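You operate a simulated robot arm through the tools that you are given. There is no shell and no other tool.

Carry out the task below with a simulated robot arm. There is one attempt and no reset: what you move stays moved.

JOB
Pack the taped blue coil in the small carton and shut its flaps.
Fine: all four flaps folded flat, short ones first; leave the other coils.
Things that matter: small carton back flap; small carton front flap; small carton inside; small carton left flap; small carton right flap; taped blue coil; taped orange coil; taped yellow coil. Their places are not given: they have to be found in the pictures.

It is judged by the outcome, as a careful person would: the job done as asked, and still so three seconds after it is handed in. It fails if anything else is knocked over, pushed out of place, dropped, spilled or broken.

ROBOT AND FRAMES
A 7-joint arm with a two-finger parallel gripper, fixed in place. Base frame: the origin is at the foot of the arm, x ahead of it, y to its left, z up; the work surface is at about z = 0.76. Units: m, rad, N and s.
Its first joint turns from -2.601 to 2.601 rad. Payload 3.43 kg.
The TCP is the grasp point between the finger pads, 0.03 m short of the fingertips. In the tool frame z runs along the fingers and y along their closing line. Largest opening 0.094 m; finger width 0.028, thickness 0.01; the body of the gripper, 0.05 by 0.096 m, starts 0.055 m behind the TCP.
Orientation is that of the tool frame in the base frame, as a unit quaternion [x, y, z, w]. With the fingers straight down and closing along the base's y, the tool's x points along the base's -x, its y along +y and its z along -z.

CONTROLS
- The arm moves only by the tool play_rows. Its argument "series" is a list of rows, each a list of 3 entries, a list of its own where there are three numbers: the shift along the tool's x, y, z in units of 150 mm (1.0 is 150 mm), then the turn, a rotation vector about the tool's x, y, z in units of 120 degrees (1.0 is 120 degrees), then the gripper command, from -1 (fully open) to 1 (shut), values between in proportion. In form: [[[tx, ty, tz], [rx, ry, rz], gripper], ...]. A call has 1 to 20 rows; each row is the pose to reach, as a shift and turn from the pose commanded when the call began, along the tool's axes at that moment. A call with a number of a shift or a turn outside -1 to 1 is refused whole. Each row takes 0.2 s and may step no farther than 0.05 m and 0.15 rad from the row before; otherwise, or with a gripper value out of range, the whole call is refused. Where a pose cannot be reached the arm comes as near as it can. A force on the tool above 90 N (or 10 N above the force at the start of the call, whichever is more), or a blocked arm, ends the call early, and 0.2 s more pass. The fingers move at their own pace (about 0.045 m/s each) and stop on an object; they squeeze with about 35 N. The grip force told is the motor's: it shows also when the fingers shut on nothing. Time passes only in rows, and 0.2 s behind the last, so rows that repeat a pose let the fingers close. It gives the time, the measured TCP pose, the force on the tool (base axes), the opening and the grip force at its end, in the units of the frame above (readings bear some noise), with the torque about the TCP (base axes, N m) and any sound that the robot's microphone picked up.
- Cameras (640 x 400 px; columns grow to the right, rows downward): "scene" is fixed at [0.4008, 0.4998, 1.5722]; the picture's right is [-0.61, -0.80, 0.00], its down [-0.55, 0.42, -0.72] and it looks along [0.58, -0.44, -0.69] (base axes); focal length 324 px, centre (320, 200). "wrist" rides on the gripper at [0.076, 0.014, -0.103] in the tool frame; the picture's right is [-0.18, 0.98, 0.00], its down [-0.75, -0.14, -0.64] and it looks along [-0.63, -0.12, 0.77] (tool axes); focal length 243 px, centre (320, 200).
- camera(camera): a new picture of that camera. It takes no simulated time.
- probe_pixels(camera, pixels): there is no depth. For up to 12 entries [column, row, z] of the newest picture of that camera ("zoom" is the newest enlarged one), the place [x, y] in the base frame at which the ray of that pixel passes the height z, good to about 0.003 m. It takes no simulated time.
- enlarge(camera, box): a new picture of the part [left, top, right, bottom] of that camera's present view, enlarged. It takes no simulated time.
- finish_job(): hands the job in; it is judged then, once.

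Unless the task says otherwise, let go and move clear before handing in.

The tools are called after ">>>" as a command line: name --argument value ..., lists and objects as JSON in quotes. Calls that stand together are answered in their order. play_rows: Moves the arm, as the interface text tells. Its arguments: {"type":"object","properties":{"series":{"type":"array","items":{"type":"array"}}},"required":["series"]} The other tools are called the same way: camera (camera) takes a picture; probe_pixels (camera, pixels) gives the place at which the rays of pixels pass given heights; enlarge (camera, box) takes an enlarged picture of a part of a camera's view; finish_job () hands the job in.

At the start:

```text
time: 0.0
ee_pos: [0.7973, -0.5828, 1.1476]
tcp_rot: [0.0, 1.0, 0.0, 0.0]
force: [0.3, 0.3, 0.5]
wrist_torque: [0.01, 0.03, -0.01]
opening: 0.094
grip_force: 0.0
```

scene: 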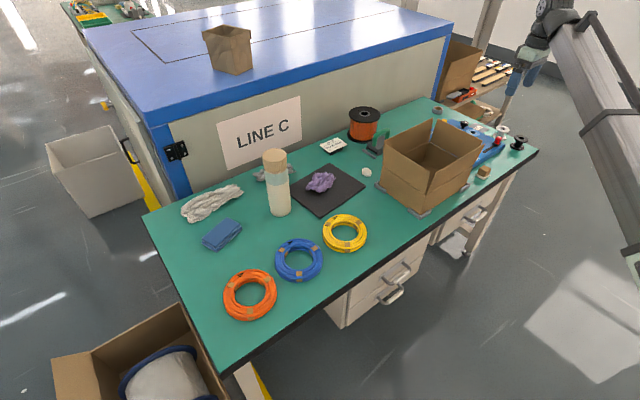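
wrist: 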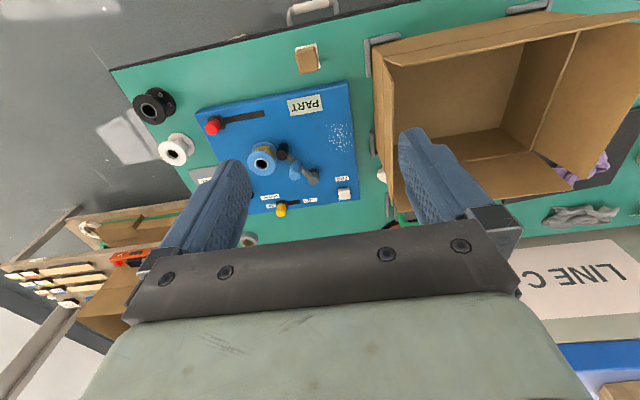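

The scene shows the carton around (430,165) with its flaps apparently upright, and the coils orange (250,295), blue (298,260), yellow (345,233). I'll zoom in on both.

>>> enlarge --camera "scene" --box '[360, 100, 520, 220]'

>>> probe_pixels --camera "scene" --pixels '[[298, 260, 0.77], [250, 295, 0.77], [345, 233, 0.77], [275, 262, 0.77], [322, 258, 0.77], [300, 238, 0.77], [298, 283, 0.77]]'

>>> enlarge --camera "scene" --box '[210, 190, 390, 330]'

```text
3.33 times, centred on (440, 160) of scene
```

zoom: 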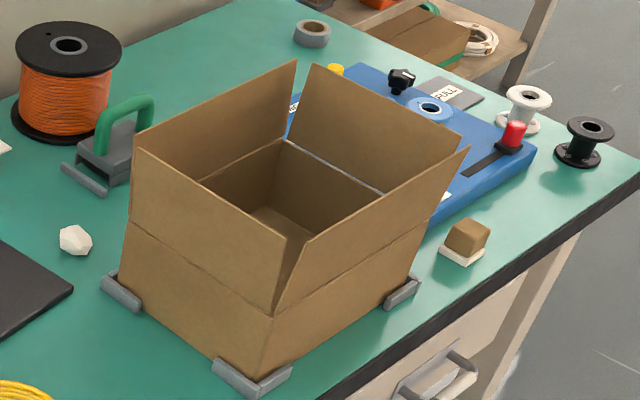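

```text
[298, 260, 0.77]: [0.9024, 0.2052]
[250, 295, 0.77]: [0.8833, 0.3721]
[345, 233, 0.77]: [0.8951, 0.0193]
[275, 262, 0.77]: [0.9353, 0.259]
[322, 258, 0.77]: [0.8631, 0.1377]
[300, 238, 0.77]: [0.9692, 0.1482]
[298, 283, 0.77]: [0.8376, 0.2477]
```

```text
2.86 times, centred on (300, 260) of scene
```

zoom: 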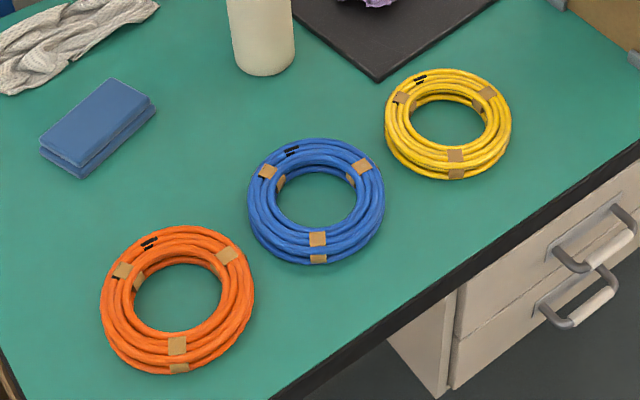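

The carton sits between grey corner brackets with its flaps up. I'll measure its corners with probes and look from the wrist camera as well.

>>> probe_pixels --camera "scene" --pixels '[[422.7, 213.4, 0.76], [380, 187, 0.76], [467.7, 185.5, 0.76], [427, 195, 0.86], [383, 162.5, 0.86], [471.5, 166.6, 0.86], [427, 195, 0.84], [383, 162.5, 0.84], [471.5, 166.6, 0.84]]'

>>> enlarge --camera "wrist" --box '[360, 0, 640, 240]'

>>> enlarge --camera "scene" --box '[370, 110, 490, 220]'

```text
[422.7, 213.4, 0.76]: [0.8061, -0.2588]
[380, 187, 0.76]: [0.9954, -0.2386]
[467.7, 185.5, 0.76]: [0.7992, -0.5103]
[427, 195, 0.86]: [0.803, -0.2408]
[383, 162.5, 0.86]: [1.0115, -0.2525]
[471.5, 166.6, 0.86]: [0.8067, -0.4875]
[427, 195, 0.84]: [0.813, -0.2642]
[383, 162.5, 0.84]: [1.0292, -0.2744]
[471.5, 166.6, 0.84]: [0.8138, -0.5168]
```

```text
1.67 times, centred on (500, 120) of wrist
```

zoom: 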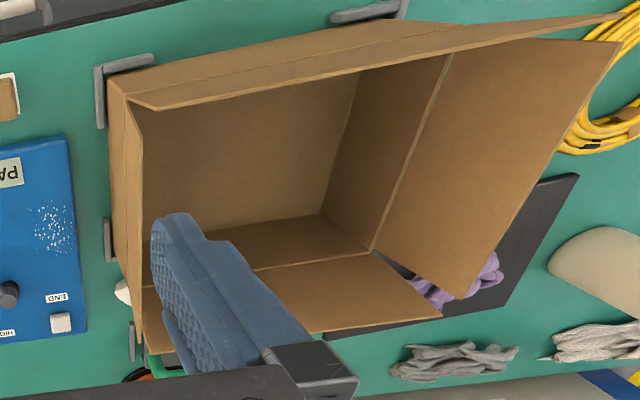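

```text
3.64 times, centred on (430, 165) of scene
```

zoom: 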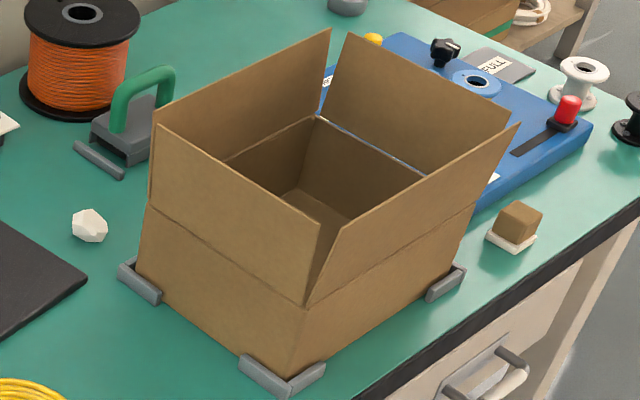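

The carton's footprint is about x 0.80–1.00, y -0.50 to -0.25, and its rim is near z 0.845. The blue coil is at about (0.90, 0.205). I'll travel high toward +y and look into the carton on the way.

>>> play_rows --series '[[[0, 0.32, 0], [0, 0, 0], -1], [[0, 0.64, 0], [0, 0, 0], -1], [[0, 0.96, 0], [0, 0, 0], -1]]'

>>> camera --camera "wrist"

```text
time: 0.8
ee_pos: [0.7988, -0.441, 1.1469]
tcp_rot: [0.001, 1.0, 0.0, 0.0]
force: [-0.5, 0.2, -0.6]
wrist_torque: [0.0, 0.02, 0.03]
opening: 0.0941
grip_force: 0.0
```

```text
taken
```

wrist: 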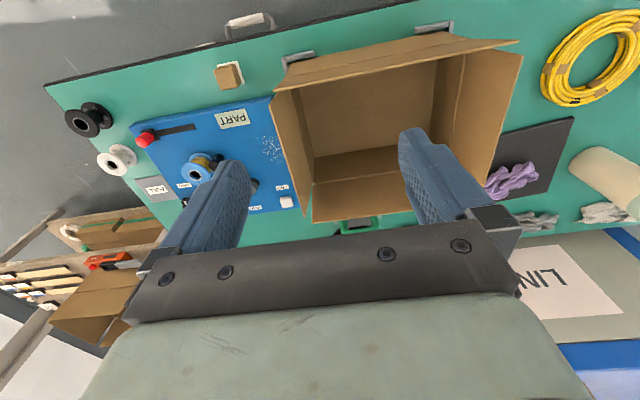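

The box is fully visible, with its interior spanning about (275–520, 50–220). I'll zoom in for corner positions.

>>> enlarge --camera "wrist" --box '[250, 10, 540, 240]'

```text
1.74 times, centred on (395, 125) of wrist
```

zoom: 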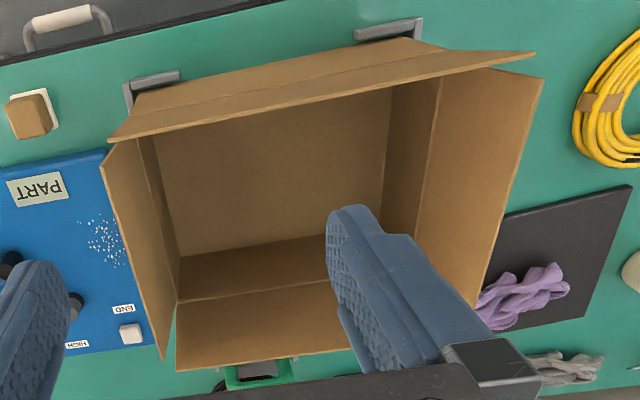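

>>> probe_pixels --camera "zoom" --pixels '[[137, 93, 0.76], [407, 38, 0.76], [128, 117, 0.845], [443, 50, 0.845], [178, 300, 0.845], [440, 80, 0.845], [108, 140, 0.93], [537, 53, 0.93], [176, 371, 0.93], [350, 349, 0.93], [543, 75, 0.93], [470, 307, 0.93]]'

```text
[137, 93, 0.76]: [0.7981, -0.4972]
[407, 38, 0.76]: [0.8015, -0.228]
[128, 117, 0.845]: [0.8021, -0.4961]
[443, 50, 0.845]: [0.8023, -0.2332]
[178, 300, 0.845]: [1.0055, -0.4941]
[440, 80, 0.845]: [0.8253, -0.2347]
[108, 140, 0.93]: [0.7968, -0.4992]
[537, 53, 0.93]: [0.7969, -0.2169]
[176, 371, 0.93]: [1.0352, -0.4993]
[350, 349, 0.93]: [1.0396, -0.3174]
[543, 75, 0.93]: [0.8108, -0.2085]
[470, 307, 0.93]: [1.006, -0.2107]
```

>>> probe_pixels --camera "scene" --pixels '[[432.7, 118.3, 0.92], [432.7, 118.3, 0.94], [432.7, 118.3, 0.96], [385.2, 143.8, 0.92], [385.2, 143.8, 0.94], [385.2, 143.8, 0.96], [430, 171, 0.92], [430, 171, 0.94], [430, 171, 0.96]]'

>>> probe_pixels --camera "zoom" --pixels '[[176, 371, 0.92], [176, 371, 0.94], [176, 371, 0.96], [470, 307, 0.92], [470, 307, 0.94], [470, 307, 0.96], [543, 75, 0.92], [543, 75, 0.94], [543, 75, 0.96]]'

```text
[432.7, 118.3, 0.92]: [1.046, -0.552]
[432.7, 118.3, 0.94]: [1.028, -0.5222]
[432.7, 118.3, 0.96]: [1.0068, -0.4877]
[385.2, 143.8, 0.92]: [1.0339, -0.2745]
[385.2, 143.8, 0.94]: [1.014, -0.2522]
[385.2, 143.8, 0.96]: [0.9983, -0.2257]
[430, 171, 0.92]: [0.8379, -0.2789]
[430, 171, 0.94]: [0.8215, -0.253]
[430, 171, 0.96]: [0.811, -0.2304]
```

```text
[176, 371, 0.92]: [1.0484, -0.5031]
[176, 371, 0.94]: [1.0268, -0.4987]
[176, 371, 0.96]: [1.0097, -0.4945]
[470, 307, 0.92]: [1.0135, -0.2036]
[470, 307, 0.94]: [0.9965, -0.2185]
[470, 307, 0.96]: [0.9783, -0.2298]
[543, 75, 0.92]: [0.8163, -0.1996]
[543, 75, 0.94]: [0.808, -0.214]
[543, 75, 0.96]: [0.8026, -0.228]
```

The corners triangulate to a box spanning x 0.80–1.005 and y -0.495 to -0.235, with the fold near z 0.86 and near-vertical flap tops at about 0.955. I'll continue toward the blue coil.

>>> play_rows --series '[[[0, 0.32, 0], [0, 0, 0], -1], [[0, 0.65, 0], [0, 0, 0], -1], [[0, 0.98, 0], [0, 0, 0], -1]]'

>>> play_rows --series '[[[0, 0.32, 0], [0, 0, 0], -1], [[0, 0.65, 0], [0, 0, 0], -1], [[0, 0.98, 0], [0, 0, 0], -1]]'

>>> play_rows --series '[[[0, 0.32, 0], [0, 0, 0], -1], [[0, 0.65, 0], [0, 0, 0], -1], [[0, 0.98, 0], [0, 0, 0], -1]]'

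>>> play_rows --series '[[[0, 0.32, 0], [0, 0, 0], -1], [[0, 0.65, 0], [0, 0, 0], -1], [[0, 0.98, 0], [0, 0, 0], -1]]'

>>> camera --camera "wrist"

```text
time: 1.6
ee_pos: [0.7983, -0.294, 1.1482]
tcp_rot: [0.001, 1.0, 0.0, 0.0]
force: [0.6, -0.4, -0.3]
wrist_torque: [0.02, 0.0, -0.01]
opening: 0.0938
grip_force: 0.1
```

```text
time: 2.4
ee_pos: [0.8008, -0.1716, 1.1502]
tcp_rot: [-0.003, 1.0, -0.002, 0.005]
force: [9.7, 6.7, -12.2]
wrist_torque: [-1.12, 0.25, -0.7]
opening: 0.0939
grip_force: 0.0
stopped in row 3: the force on the tool passed its limit at 92 N (the readings are from after the stop); the commanded pose is now the measured one
```

```text
time: 3.1
ee_pos: [0.7974, -0.0233, 1.149]
tcp_rot: [-0.005, 1.0, -0.002, 0.008]
force: [17.5, -22.9, -33.2]
wrist_torque: [2.72, -0.66, 1.9]
opening: 0.094
grip_force: 0.1
```

```text
time: 4.0
ee_pos: [0.7948, 0.1239, 1.1483]
tcp_rot: [-0.002, 1.0, -0.002, 0.004]
force: [-0.7, 0.7, -0.1]
wrist_torque: [-0.03, 0.01, -0.01]
opening: 0.094
grip_force: 0.0
```

```text
taken
```

wrist: 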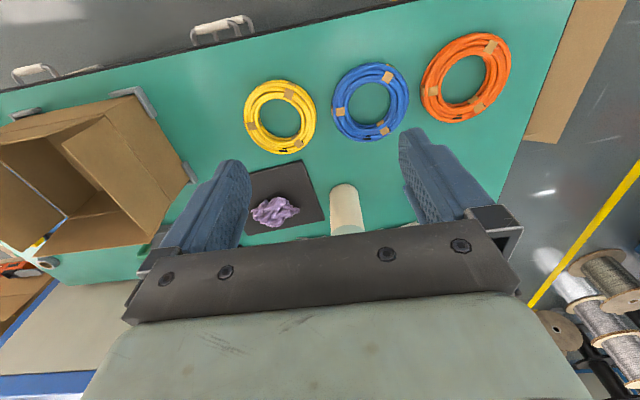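

The second leg stopped on a 92 N contact near y = -0.17. Before continuing I'll check the scene for what was touched and whether anything moved.

>>> camera --camera "scene"

```text
taken
```

scene: 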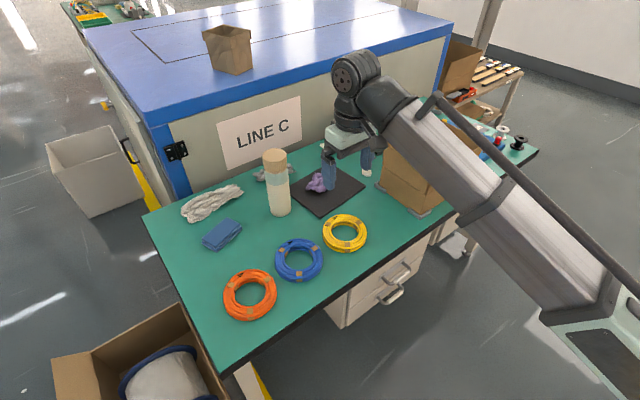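

Nothing looks displaced in the scene (carton, cylinder and coils at the same pixels), so the contact was likely a jerk of the arm itself. I'll measure the blue coil around (370,102) in the wrist view.

>>> enlarge --camera "wrist" --box '[300, 40, 460, 160]'

```text
3.33 times, centred on (380, 100) of wrist
```

zoom: 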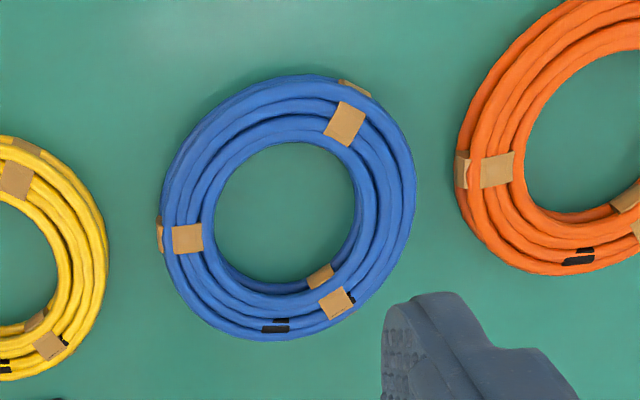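

>>> probe_pixels --camera "zoom" --pixels '[[164, 225, 0.775], [416, 195, 0.775], [280, 78, 0.775], [290, 340, 0.775], [214, 225, 0.785], [356, 200, 0.785], [280, 143, 0.785], [295, 293, 0.775], [105, 250, 0.775], [460, 170, 0.775]]'

```text
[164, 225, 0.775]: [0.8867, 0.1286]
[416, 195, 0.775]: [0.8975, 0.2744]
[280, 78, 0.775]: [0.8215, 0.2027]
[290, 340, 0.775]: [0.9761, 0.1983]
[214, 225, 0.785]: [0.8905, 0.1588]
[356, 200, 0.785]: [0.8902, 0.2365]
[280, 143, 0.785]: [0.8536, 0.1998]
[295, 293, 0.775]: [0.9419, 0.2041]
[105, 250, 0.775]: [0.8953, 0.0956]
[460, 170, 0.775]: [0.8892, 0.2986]
```

The blue coil's centre is about (0.897, 0.2015), outer diameter 0.146, ring width 0.036, and the orange coil is close on its +y side. I'll pinch the ring on its near-left diagonal with a 45° yaw, where there is room, and go to a point above it first.

>>> play_rows --series '[[[-0.07, 0.129, 0.165], [0, 0, -0.0625], -1], [[-0.14, 0.258, 0.33], [0, 0, -0.125], -1], [[-0.21, 0.387, 0.495], [0, 0, -0.1875], -1], [[-0.28, 0.516, 0.66], [0, 0, -0.25], -1], [[-0.35, 0.645, 0.82], [0, 0, -0.3125], -1], [[-0.42, 0.773, 0.98], [0, 0, -0.375], -1], [[-0.42, 0.773, 0.98], [0, 0, -0.375], -1]]'

>>> camera --camera "wrist"

>>> camera --camera "scene"

```text
time: 5.5
ee_pos: [0.8608, 0.2383, 1.0007]
tcp_rot: [-0.388, 0.922, -0.004, 0.004]
force: [0.0, 0.6, -0.7]
wrist_torque: [0.01, -0.01, -0.03]
opening: 0.0941
grip_force: 0.0
```

```text
taken
```

wrist: 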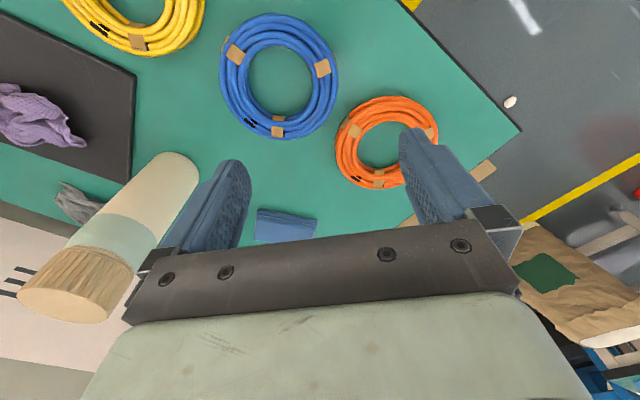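

```text
taken
```

scene: 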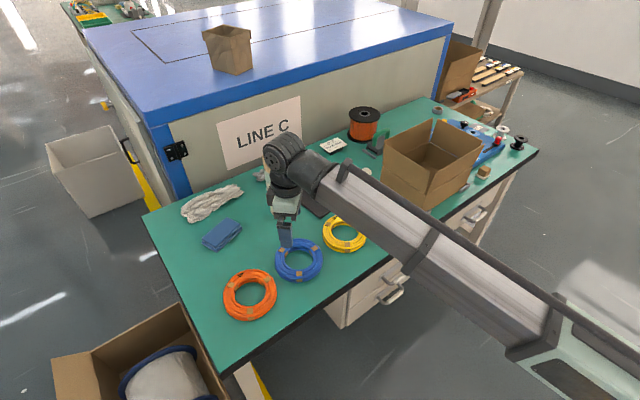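

The gripper is above the ring at the requested yaw. I'll re-check the coil's centre from this view before descending.

>>> enlarge --camera "wrist" --box '[190, 0, 390, 150]'

>>> probe_pixels --camera "wrist" --pixels '[[220, 75, 0.775], [339, 77, 0.775], [275, 13, 0.775], [282, 138, 0.775], [248, 80, 0.775], [312, 78, 0.775], [281, 43, 0.775], [281, 112, 0.775]]'

```text
2.67 times, centred on (290, 75) of wrist
```

zoom: 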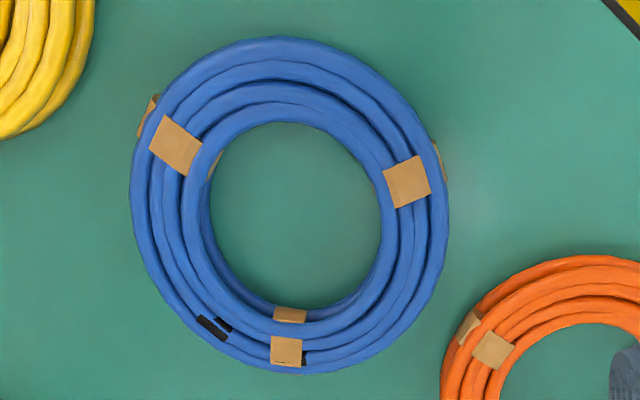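

```text
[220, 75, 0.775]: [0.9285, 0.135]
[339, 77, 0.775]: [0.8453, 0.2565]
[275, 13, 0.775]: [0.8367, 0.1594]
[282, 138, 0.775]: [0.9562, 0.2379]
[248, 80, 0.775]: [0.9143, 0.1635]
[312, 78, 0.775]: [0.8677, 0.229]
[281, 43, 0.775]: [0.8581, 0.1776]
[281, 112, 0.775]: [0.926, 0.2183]
```

The refined centre is (0.892, 0.198), so the grasp point is about (0.853, 0.2365). I'll descend partway with that small correction.

>>> play_rows --series '[[[0.047, 0.029, 0.25], [0, 0, 0], -1], [[0.047, 0.029, 0.5], [0, 0, 0], -1], [[0.047, 0.029, 0.75], [0, 0, 0], -1], [[0.047, 0.029, 0.95], [0, 0, 0], -1], [[0.047, 0.029, 0.95], [0, 0, 0], -1]]'

>>> camera --camera "scene"

>>> camera --camera "wrist"

```text
time: 6.8
ee_pos: [0.8546, 0.2344, 0.8595]
tcp_rot: [-0.387, 0.922, -0.004, 0.004]
force: [-0.4, 0.0, -0.9]
wrist_torque: [0.05, 0.02, -0.01]
opening: 0.0942
grip_force: 0.0
```

```text
taken
```

scene: 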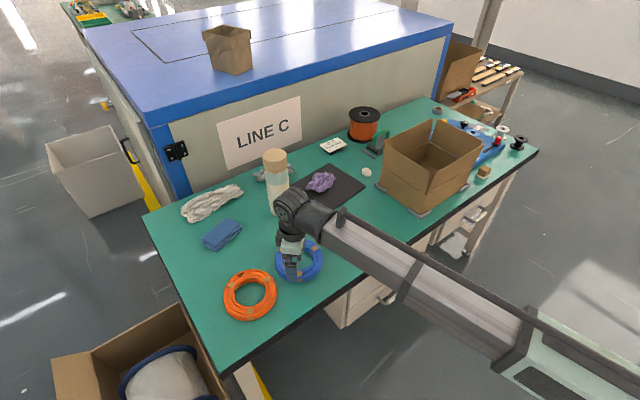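

```text
taken
```

wrist: 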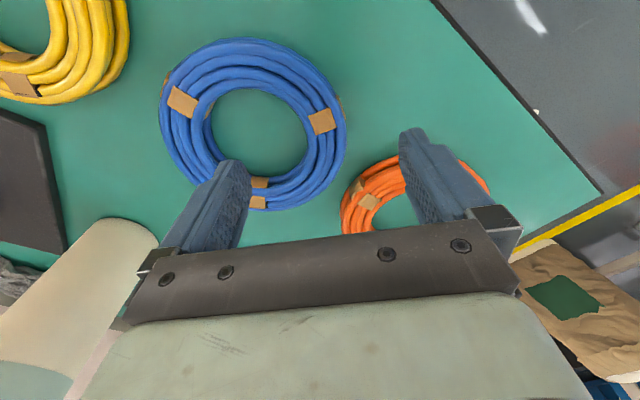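

The grasp centre projects to about (320,124) and the ring's right limb is at (305–347, 125), so the alignment is good. I'll descend the last 62 mm with a 4 mm shift.

>>> play_rows --series '[[[0, 0.027, 0.14], [0, 0, 0], -1], [[0, 0.027, 0.27], [0, 0, 0], -1], [[0, 0.027, 0.36], [0, 0, 0], -1], [[0, 0.027, 0.415], [0, 0, 0], -1], [[0, 0.027, 0.415], [0, 0, 0], -1]]'

>>> camera --camera "wrist"

```text
time: 8.0
ee_pos: [0.8519, 0.239, 0.7979]
tcp_rot: [-0.387, 0.922, -0.004, 0.003]
force: [-0.3, 0.5, -0.2]
wrist_torque: [0.02, 0.0, 0.03]
opening: 0.0941
grip_force: 0.0
```

```text
taken
```

wrist: 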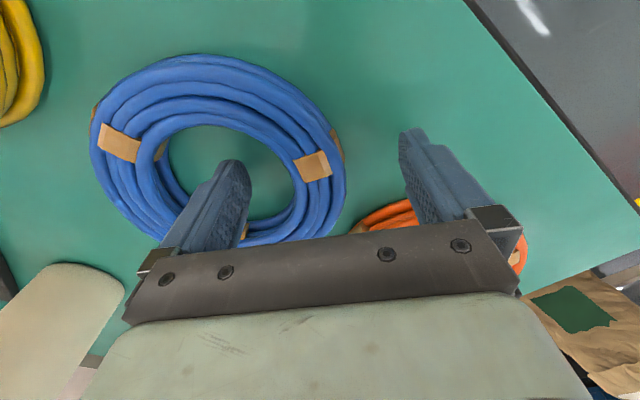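

The left finger is in the hole and the right finger is outside the ring at (410,180). Closing now.

>>> play_rows --series '[[[0, 0, 0], [0, 0, 0], 1], [[0, 0, 0], [0, 0, 0], 1], [[0, 0, 0], [0, 0, 0], 1], [[0, 0, 0], [0, 0, 0], 1], [[0, 0, 0], [0, 0, 0], 1], [[0, 0, 0], [0, 0, 0], 1]]'

>>> camera --camera "wrist"

```text
time: 9.3
ee_pos: [0.8514, 0.2387, 0.7975]
tcp_rot: [-0.387, 0.922, -0.004, 0.003]
force: [0.2, -0.6, 2.6]
wrist_torque: [0.11, 0.08, -0.02]
opening: 0.0303
grip_force: 35.0
```

```text
taken
```

wrist: 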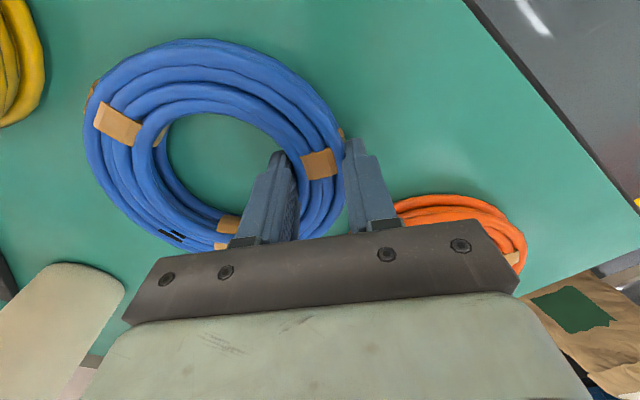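

The ring is gripped (opening 0.030, 35 N). I'll lift straight up and check it.

>>> play_rows --series '[[[0, 0, -0.1], [0, 0, 0], 1], [[0, 0, -0.3], [0, 0, 0], 1], [[0, 0, -0.52], [0, 0, 0], 1], [[0, 0, -0.75], [0, 0, 0], 1], [[0, 0, -0.97], [0, 0, 0], 1], [[0, 0, -0.97], [0, 0, 0], 1]]'

>>> camera --camera "wrist"

>>> camera --camera "scene"

```text
time: 10.8
ee_pos: [0.8506, 0.2386, 0.9439]
tcp_rot: [-0.387, 0.922, -0.004, 0.003]
force: [-0.5, 0.4, -2.1]
wrist_torque: [0.08, 0.01, -0.01]
opening: 0.0306
grip_force: 34.7
```

```text
taken
```

wrist: 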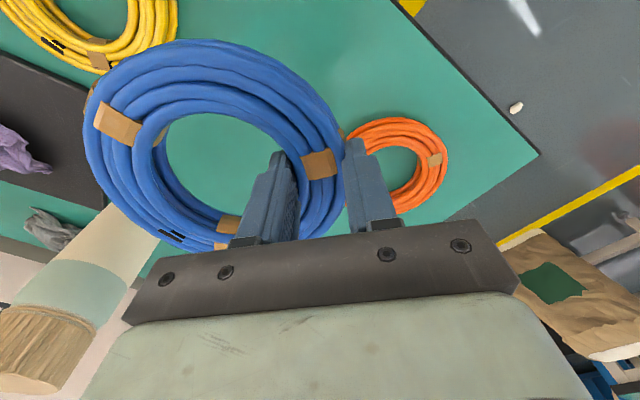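

```text
taken
```

scene: 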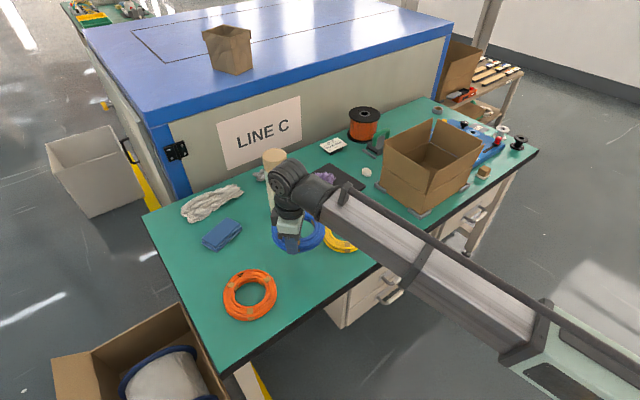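

The coil is held firmly and level. I'll raise it clear of the cylinder before traversing.

>>> play_rows --series '[[[0, 0, -0.25], [0, 0, 0], 1], [[0, 0, -0.5], [0, 0, 0], 1], [[0, 0, -0.75], [0, 0, 0], 1], [[0, 0, -0.95], [0, 0, 0], 1], [[0, 0, -0.95], [0, 0, 0], 1]]'

>>> play_rows --series '[[[0.15, -0.147, 0], [0, 0, 0], 1], [[0.32, -0.313, 0], [0, 0, 0], 1], [[0.49, -0.48, 0], [0, 0, 0], 1], [[0.66, -0.647, 0], [0, 0, 0], 1], [[0.81, -0.794, 0], [0, 0, 0], 1], [[0.93, -0.912, 0], [0, 0, 0], 1], [[0.93, -0.912, 0], [0, 0, 0], 1]]'

```text
time: 11.9
ee_pos: [0.8487, 0.2393, 1.0876]
tcp_rot: [-0.387, 0.922, -0.004, 0.003]
force: [-0.1, 0.0, -2.4]
wrist_torque: [0.07, 0.04, -0.02]
opening: 0.03
grip_force: 35.2
```

```text
time: 13.6
ee_pos: [0.8476, 0.0446, 1.0884]
tcp_rot: [-0.387, 0.922, -0.003, 0.003]
force: [-0.4, -0.4, -0.7]
wrist_torque: [0.08, 0.08, 0.03]
opening: 0.0304
grip_force: 35.1
```

The transfer is smooth with the grip steady. I'll continue toward the carton while turning back to zero yaw.

>>> play_rows --series '[[[0.14, -0.137, 0], [0, 0, 0.05], 1], [[0.28, -0.275, 0], [0, 0, 0.1], 1], [[0.42, -0.412, 0], [0, 0, 0.15], 1], [[0.56, -0.549, 0], [0, 0, 0.2], 1], [[0.7, -0.686, 0], [0, 0, 0.26], 1], [[0.82, -0.804, 0], [0, 0, 0.32], 1], [[0.91, -0.892, 0], [0, 0, 0.38], 1], [[0.91, -0.892, 0], [0, 0, 0.38], 1]]'

>>> camera --camera "scene"

>>> camera --camera "wrist"

```text
time: 15.3
ee_pos: [0.8504, -0.1463, 1.0862]
tcp_rot: [0.002, 1.0, -0.002, 0.005]
force: [0.0, -0.1, -1.5]
wrist_torque: [0.13, -0.02, -0.02]
opening: 0.0304
grip_force: 34.6
```

```text
taken
```

scene: 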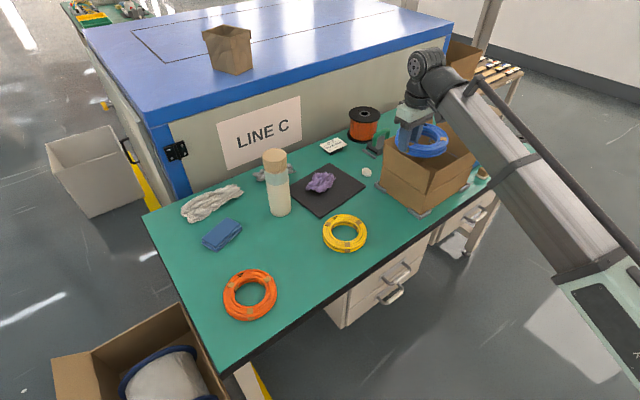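

```text
taken
```

wrist: 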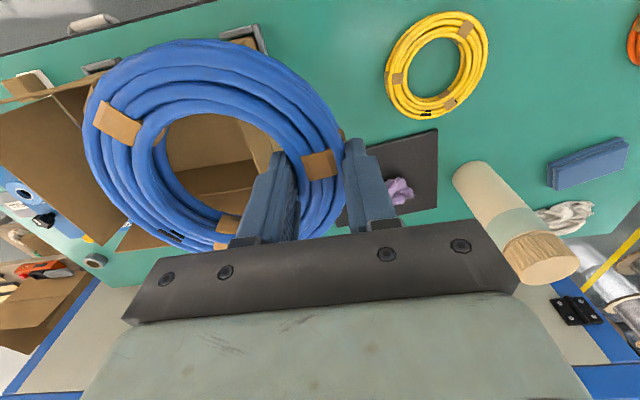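

I'll locate the coil relative to the TCP, using its visible extents around (83–345, 38–258), so I can centre it in the box.

>>> probe_pixels --camera "wrist" --pixels '[[84, 130, 1.07], [345, 165, 1.07], [200, 38, 1.07], [200, 253, 1.07], [155, 160, 1.07], [300, 170, 1.07], [225, 113, 1.07]]'

```text
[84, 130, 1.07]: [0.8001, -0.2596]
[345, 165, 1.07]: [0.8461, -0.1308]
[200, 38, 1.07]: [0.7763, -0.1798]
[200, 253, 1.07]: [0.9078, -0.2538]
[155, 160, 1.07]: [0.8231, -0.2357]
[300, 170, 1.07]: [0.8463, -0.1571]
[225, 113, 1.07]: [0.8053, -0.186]
```

The coil's centre sits about (-0.012, -0.055) from the TCP, so the TCP goes to about (0.912, -0.312) to centre it in the carton. I'll move there while high.

>>> play_rows --series '[[[-0.08, -0.2, 0], [0, 0, 0], 1], [[-0.16, -0.4, 0], [0, 0, 0], 1], [[-0.24, -0.6, 0], [0, 0, 0], 1], [[-0.32, -0.8, 0], [0, 0, 0], 1], [[-0.39, -0.97, 0], [0, 0, 0], 1], [[-0.39, -0.97, 0], [0, 0, 0], 1]]'

>>> camera --camera "wrist"

>>> camera --camera "scene"

```text
time: 16.8
ee_pos: [0.9079, -0.2937, 1.0889]
tcp_rot: [0.0, 1.0, -0.002, 0.005]
force: [0.3, -0.2, -1.3]
wrist_torque: [0.04, -0.01, -0.02]
opening: 0.0303
grip_force: 35.2
```

```text
taken
```

wrist: 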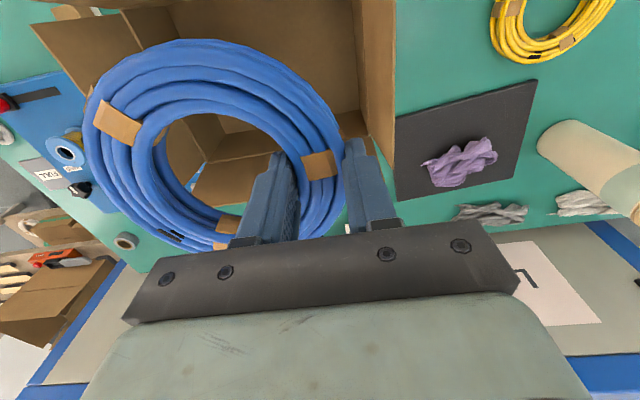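

```text
taken
```

scene: 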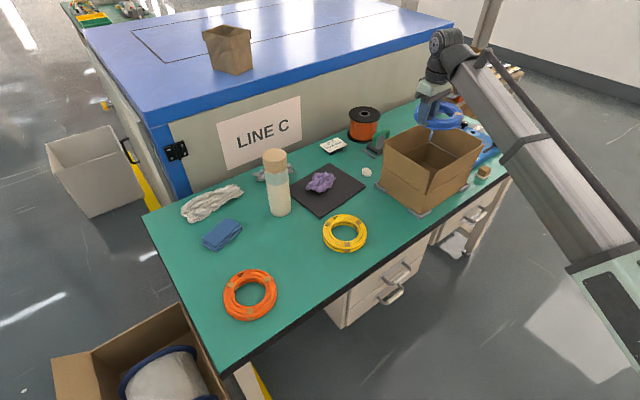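

The carton's left flap is at columns 355–395 right of the gripper. I'll probe it to confirm clearance before lowering.

>>> probe_pixels --camera "wrist" --pixels '[[395, 60, 0.955], [394, 150, 0.955], [358, 60, 0.86], [363, 110, 0.86], [32, 27, 0.955], [265, 172, 0.86]]'

```text
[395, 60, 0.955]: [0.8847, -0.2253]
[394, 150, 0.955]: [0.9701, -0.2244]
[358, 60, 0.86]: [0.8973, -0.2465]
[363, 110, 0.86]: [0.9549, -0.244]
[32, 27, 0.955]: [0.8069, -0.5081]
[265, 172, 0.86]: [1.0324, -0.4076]
```

Clearances are good: the left flap is at y -0.225 to -0.245 and the TCP will be at -0.312. Lowering in stages.

>>> play_rows --series '[[[-0.027, -0.12, 0.15], [0, 0, 0], 1], [[-0.027, -0.12, 0.35], [0, 0, 0], 1], [[-0.027, -0.12, 0.55], [0, 0, 0], 1], [[-0.027, -0.12, 0.75], [0, 0, 0], 1], [[-0.027, -0.12, 0.9], [0, 0, 0], 1], [[-0.027, -0.12, 0.9], [0, 0, 0], 1]]'

>>> camera --camera "wrist"

>>> enlarge --camera "scene" --box '[360, 20, 560, 220]'

```text
time: 18.1
ee_pos: [0.91, -0.31, 0.9536]
tcp_rot: [0.0, 1.0, -0.003, 0.005]
force: [1.0, 0.3, -1.0]
wrist_torque: [0.11, -0.01, 0.03]
opening: 0.03
grip_force: 34.6
```

```text
taken
```

wrist: 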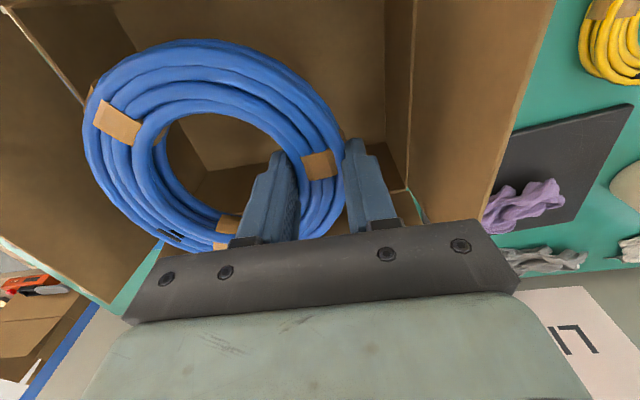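

```text
2.00 times, centred on (460, 120) of scene
```

zoom: 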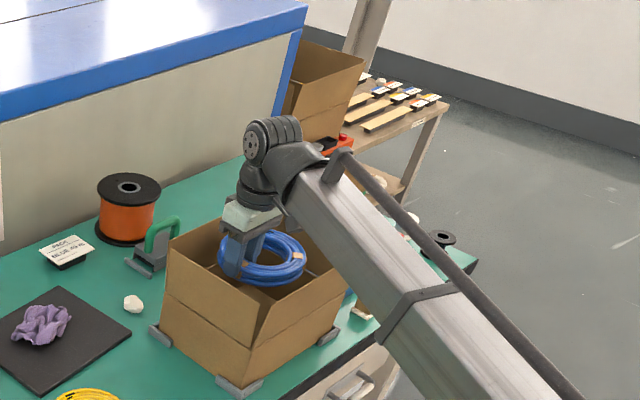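

Lowering further brings the forearm toward the front flap, so I'll estimate the heights of the wrist and the forearm's lower edge from the scene view first.

>>> probe_pixels --camera "zoom" --pixels '[[275, 140, 1.1], [275, 140, 1.15], [275, 140, 1.2], [285, 205, 1.0], [285, 205, 1.05], [285, 205, 1.1], [340, 275, 1.0], [340, 275, 1.05], [340, 275, 1.1], [385, 330, 1.0], [385, 330, 1.05], [385, 330, 1.1]]'

```text
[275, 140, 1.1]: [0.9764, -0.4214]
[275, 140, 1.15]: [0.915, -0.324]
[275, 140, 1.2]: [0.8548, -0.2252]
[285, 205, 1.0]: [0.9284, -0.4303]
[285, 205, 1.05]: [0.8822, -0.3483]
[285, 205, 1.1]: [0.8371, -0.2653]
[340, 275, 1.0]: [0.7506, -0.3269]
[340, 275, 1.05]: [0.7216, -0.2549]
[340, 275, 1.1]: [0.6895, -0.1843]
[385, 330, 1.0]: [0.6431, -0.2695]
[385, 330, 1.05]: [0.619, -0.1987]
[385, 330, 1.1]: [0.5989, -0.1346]
```

The forearm's lower edge is about 0.145 above the TCP, so at the floor it would be near z 0.95, close to the front flap top (~0.955). I'll lower gently and watch.

>>> play_rows --series '[[[0, 0, 0.1], [0, 0, 0], 1], [[0, 0, 0.2], [0, 0, 0], 1], [[0, 0, 0.3], [0, 0, 0], 1], [[0, 0, 0.4], [0, 0, 0], 1], [[0, 0, 0.5], [0, 0, 0], 1], [[0, 0, 0.5], [0, 0, 0], 1]]'

>>> camera --camera "wrist"

>>> enlarge --camera "scene" --box '[360, 40, 540, 220]'

```text
time: 19.6
ee_pos: [0.9114, -0.3111, 0.877]
tcp_rot: [0.001, 1.0, -0.003, 0.006]
force: [0.2, -0.5, -2.0]
wrist_torque: [0.12, -0.01, 0.01]
opening: 0.0304
grip_force: 35.3
```

```text
taken
```

wrist: 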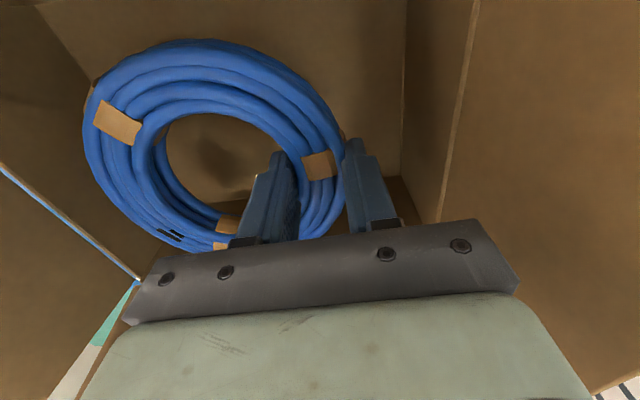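

```text
2.22 times, centred on (450, 130) of scene
```

zoom: 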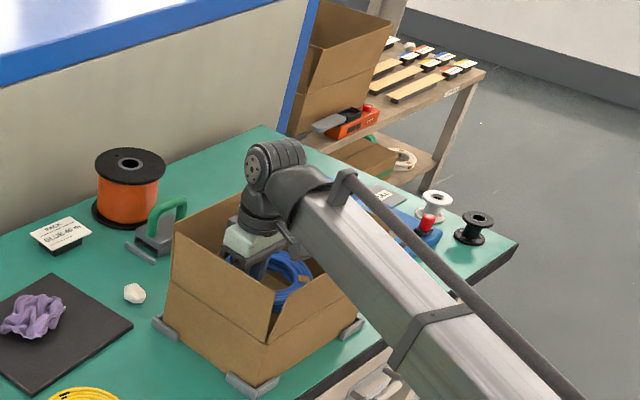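

>>> play_rows --series '[[[0, 0, 0.08], [0, 0, 0], 1], [[0, 0, 0.16], [0, 0, 0], 1], [[0, 0, 0.24], [0, 0, 0], 1], [[0, 0, 0.31], [0, 0, 0], 1], [[0, 0, 0.31], [0, 0, 0], 1]]'

>>> enlarge --camera "scene" --box '[370, 80, 510, 220]'

```text
time: 20.8
ee_pos: [0.9123, -0.3104, 0.8311]
tcp_rot: [0.001, 1.0, -0.004, 0.006]
force: [0.4, 0.0, -1.3]
wrist_torque: [0.08, -0.02, 0.01]
opening: 0.0301
grip_force: 35.4
```

```text
2.86 times, centred on (440, 150) of scene
```

zoom: 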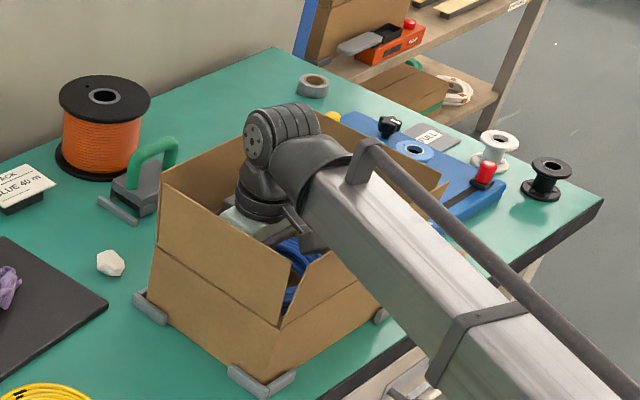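

No contact so far. I'll lower another 18 mm in small steps.

>>> play_rows --series '[[[0, 0, 0.04], [0, 0, 0], 1], [[0, 0, 0.08], [0, 0, 0], 1], [[0, 0, 0.12], [0, 0, 0], 1], [[0, 0, 0.12], [0, 0, 0], 1]]'

>>> enlarge --camera "scene" --box '[370, 80, 510, 220]'

>>> camera --camera "wrist"

```text
time: 21.8
ee_pos: [0.9126, -0.3101, 0.8122]
tcp_rot: [0.001, 1.0, -0.002, 0.006]
force: [0.5, 0.0, -1.4]
wrist_torque: [0.08, 0.01, 0.01]
opening: 0.0298
grip_force: 34.5
```

```text
2.86 times, centred on (440, 150) of scene
```

zoom: 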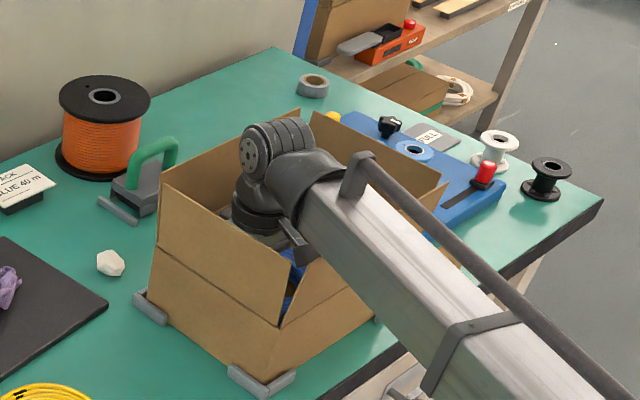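

```text
taken
```

wrist: 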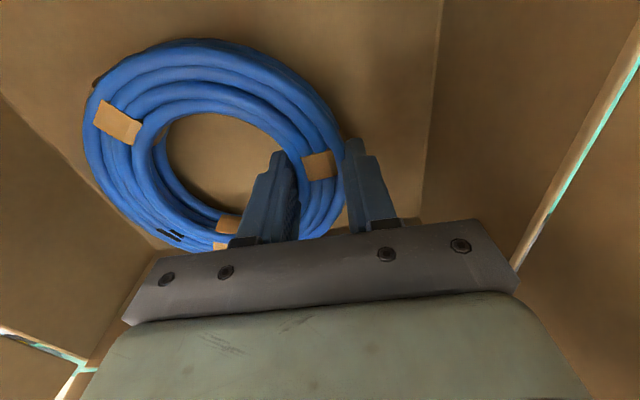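

Still free with no flap contact visible. Lowering the last centimetre in 3 mm steps.

>>> play_rows --series '[[[0, 0, 0.02], [0, 0, 0], 1], [[0, 0, 0.04], [0, 0, 0], 1], [[0, 0, 0.06], [0, 0, 0], 1], [[0, 0, 0.075], [0, 0, 0], 1], [[0, 0, 0.075], [0, 0, 0], 1]]'

>>> enlarge --camera "scene" --box '[370, 80, 510, 220]'

>>> camera --camera "wrist"

```text
time: 22.9
ee_pos: [0.9126, -0.3117, 0.8025]
tcp_rot: [0.001, 1.0, -0.003, 0.006]
force: [-0.3, 0.0, -1.8]
wrist_torque: [0.08, 0.03, -0.03]
opening: 0.0301
grip_force: 35.1
```

```text
2.86 times, centred on (440, 150) of scene
```

zoom: 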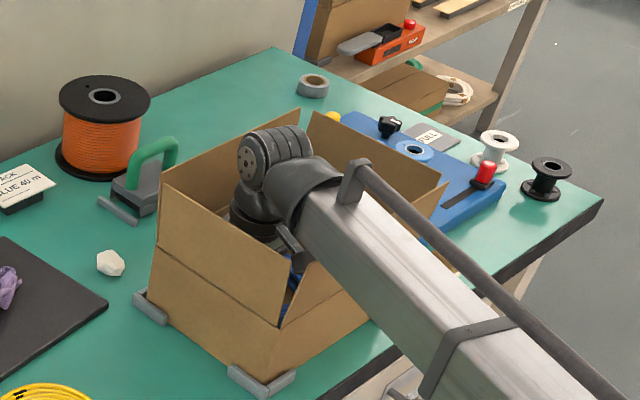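

```text
taken
```

wrist: 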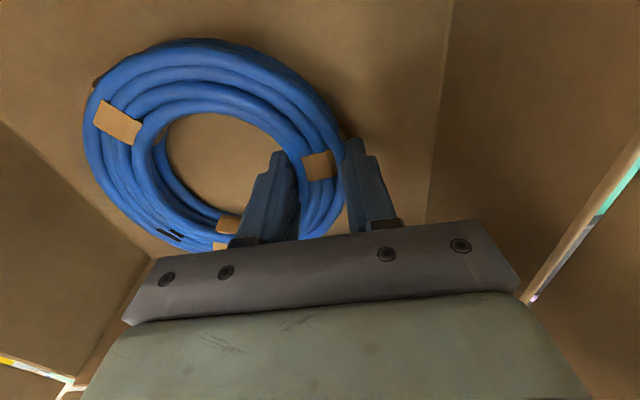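

The coil's weight still hangs from the fingers. I'll lower another few millimetres to reach the floor.

>>> play_rows --series '[[[0, 0, 0.012], [0, 0, 0], 1], [[0, 0, 0.024], [0, 0, 0], 1], [[0, 0, 0.036], [0, 0, 0], 1], [[0, 0, 0.036], [0, 0, 0], 1]]'

```text
time: 23.9
ee_pos: [0.9125, -0.3112, 0.7978]
tcp_rot: [0.001, 1.0, -0.003, 0.006]
force: [-0.7, -0.6, 29.7]
wrist_torque: [0.14, -0.18, 0.35]
opening: 0.0299
grip_force: 35.5
```

Contact with the floor (30 N). I'll ease up 2 mm and open partway.

>>> play_rows --series '[[[0, 0, -0.013], [0, 0, 0], 1], [[0, 0, -0.013], [0, 0, 0], 0.1], [[0, 0, -0.013], [0, 0, 0], -0.2], [[0, 0, -0.013], [0, 0, 0], -0.45], [[0, 0, -0.013], [0, 0, 0], -0.45], [[0, 0, -0.013], [0, 0, 0], -0.45]]'

>>> camera --camera "wrist"

```text
time: 25.4
ee_pos: [0.9137, -0.3105, 0.7989]
tcp_rot: [0.001, 1.0, -0.002, 0.005]
force: [-0.2, -1.1, -0.3]
wrist_torque: [0.0, 0.0, -0.02]
opening: 0.0682
grip_force: 0.1
```

```text
taken
```

wrist: 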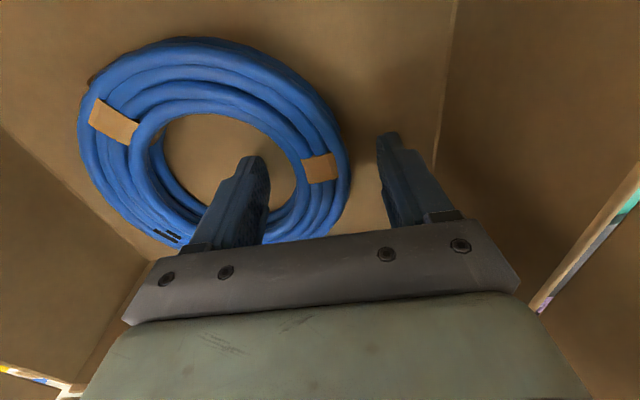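

The coil is lying on the carton floor and the fingers are clear of it. I'll raise straight up.

>>> play_rows --series '[[[0, 0, -0.1], [0, 0, 0], -0.45], [[0, 0, -0.25], [0, 0, 0], -0.45], [[0, 0, -0.45], [0, 0, 0], -0.45], [[0, 0, -0.7], [0, 0, 0], -0.45], [[0, 0, -0.97], [0, 0, 0], -0.45], [[0, 0, -0.97], [0, 0, 0], -0.45]]'

>>> play_rows --series '[[[0, 0, -0.2], [0, 0, 0], -0.45], [[0, 0, -0.5], [0, 0, 0], 0.3], [[0, 0, -0.8], [0, 0, 0], 1], [[0, 0, -0.97], [0, 0, 0], 1], [[0, 0, -0.97], [0, 0, 0], 1]]'

>>> camera --camera "wrist"

>>> camera --camera "scene"

```text
time: 26.8
ee_pos: [0.9124, -0.3099, 0.9442]
tcp_rot: [0.001, 1.0, -0.003, 0.005]
force: [0.3, 0.0, 0.4]
wrist_torque: [0.0, 0.02, -0.01]
opening: 0.0682
grip_force: 0.1
```

```text
time: 27.9
ee_pos: [0.9107, -0.3123, 1.0897]
tcp_rot: [0.001, 1.0, -0.002, 0.005]
force: [0.3, -0.4, 1.3]
wrist_torque: [0.02, 0.01, -0.03]
opening: 0.0
grip_force: 16.1
```

```text
taken
```

wrist: 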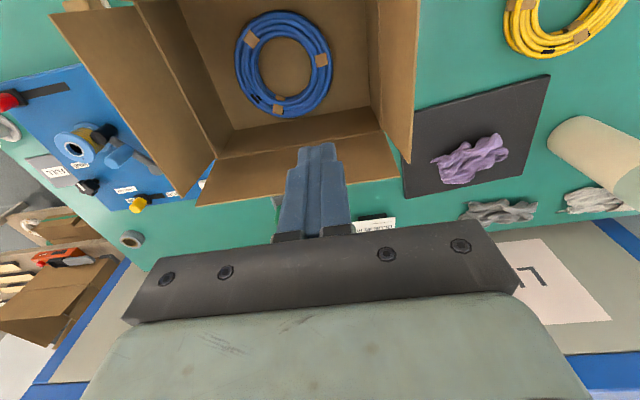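

```text
taken
```

scene: 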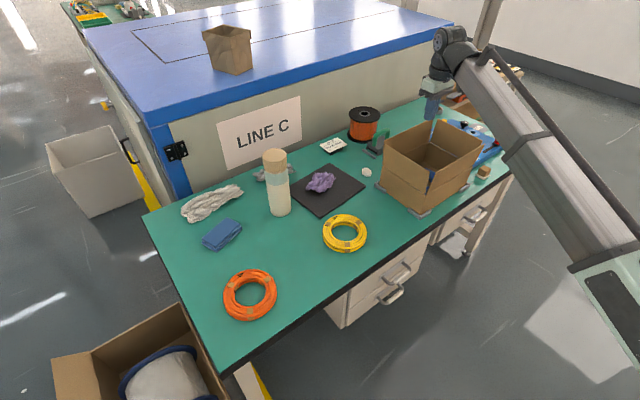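

The blue coil lies flat in the carton and the other items are untouched. The left and right flaps are the short ones, so I'll close the left first by moving the closed fingers outside it.

>>> play_rows --series '[[[0.04, 0.2, 0], [0, 0, 0], 1], [[0.08, 0.4, 0], [0, 0, 0], 1], [[0.12, 0.6, 0], [0, 0, 0], 1], [[0.16, 0.8, 0], [0, 0, 0], 1], [[0.2, 0.98, 0], [0, 0, 0], 1], [[0.2, 0.98, 0], [0, 0, 0], 1]]'

>>> play_rows --series '[[[0, 0, 0.2], [0, 0, 0], 1], [[0, 0, 0.4], [0, 0, 0], 1], [[0, 0, 0.6], [0, 0, 0], 1], [[0, 0, 0.8], [0, 0, 0], 1], [[0, 0, 0.93], [0, 0, 0], 1], [[0, 0, 0.93], [0, 0, 0], 1]]'

>>> camera --camera "wrist"

>>> enlarge --camera "scene" --box '[350, 40, 550, 220]'

```text
time: 29.4
ee_pos: [0.8804, -0.1615, 1.0895]
tcp_rot: [0.001, 1.0, -0.002, 0.005]
force: [0.1, -0.5, 0.6]
wrist_torque: [0.03, 0.01, 0.02]
opening: 0.0
grip_force: 32.8
```

```text
time: 30.8
ee_pos: [0.8841, -0.1635, 0.9493]
tcp_rot: [0.001, 1.0, -0.002, 0.006]
force: [0.3, 0.6, -0.9]
wrist_torque: [0.01, 0.0, 0.0]
opening: 0.0
grip_force: 32.8
```

```text
taken
```

wrist: 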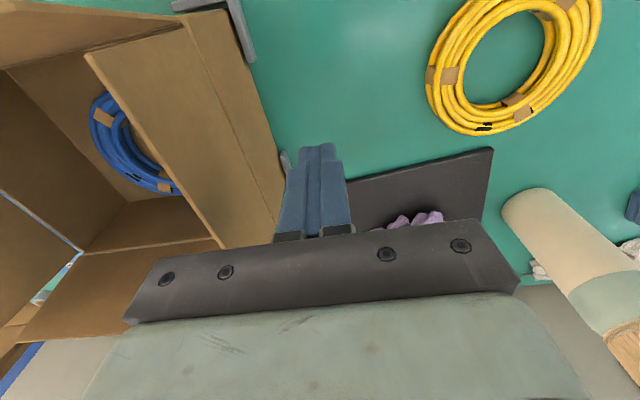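

```text
2.22 times, centred on (450, 130) of scene
```

zoom: 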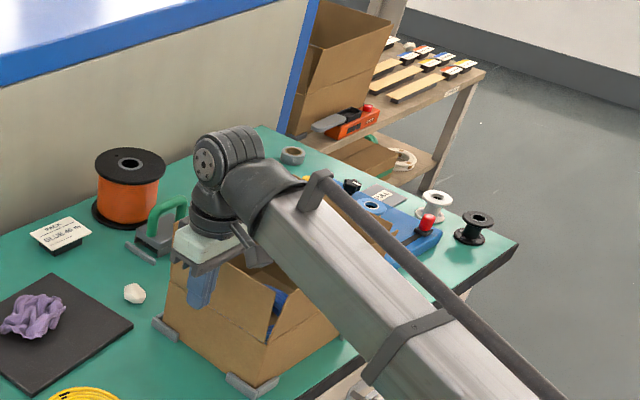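

The fingers are outside the left flap, with tips below its top edge. I'll sweep toward -y and down along an arc about the hinge, starting with the first half.

>>> play_rows --series '[[[0, -0.15, 0], [0, 0, 0], 1], [[0, -0.3, 0], [0, 0, 0], 1], [[0, -0.4, 0], [0, 0, 0], 1], [[0, -0.48, 0], [0, 0, 0], 1], [[0, -0.56, 0.02], [0, 0, 0], 1], [[0, -0.643, 0.05], [0, 0, 0], 1], [[0, -0.643, 0.05], [0, 0, 0], 1]]'

>>> camera --camera "wrist"

>>> enlarge --camera "scene" --box '[350, 40, 550, 220]'

```text
time: 32.4
ee_pos: [0.8816, -0.259, 0.9425]
tcp_rot: [0.001, 1.0, -0.002, 0.004]
force: [-0.8, 0.4, -0.6]
wrist_torque: [0.02, -0.01, 0.0]
opening: 0.0
grip_force: 32.6
```

```text
taken
```

wrist: 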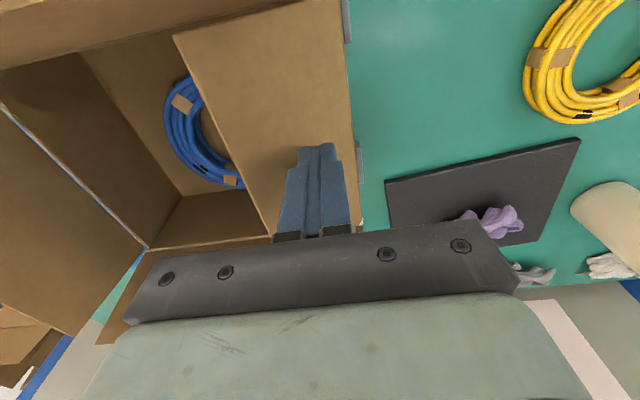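

```text
2.22 times, centred on (450, 130) of scene
```

zoom: 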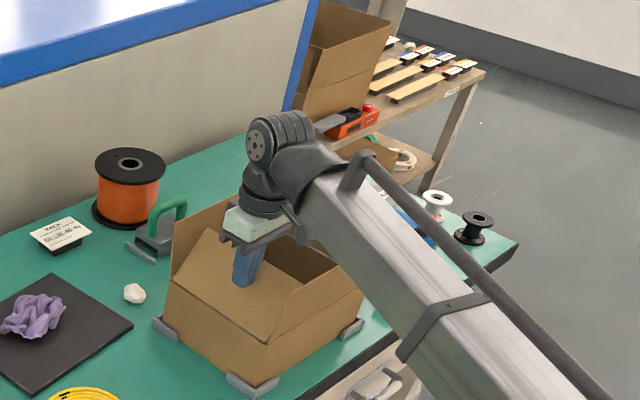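

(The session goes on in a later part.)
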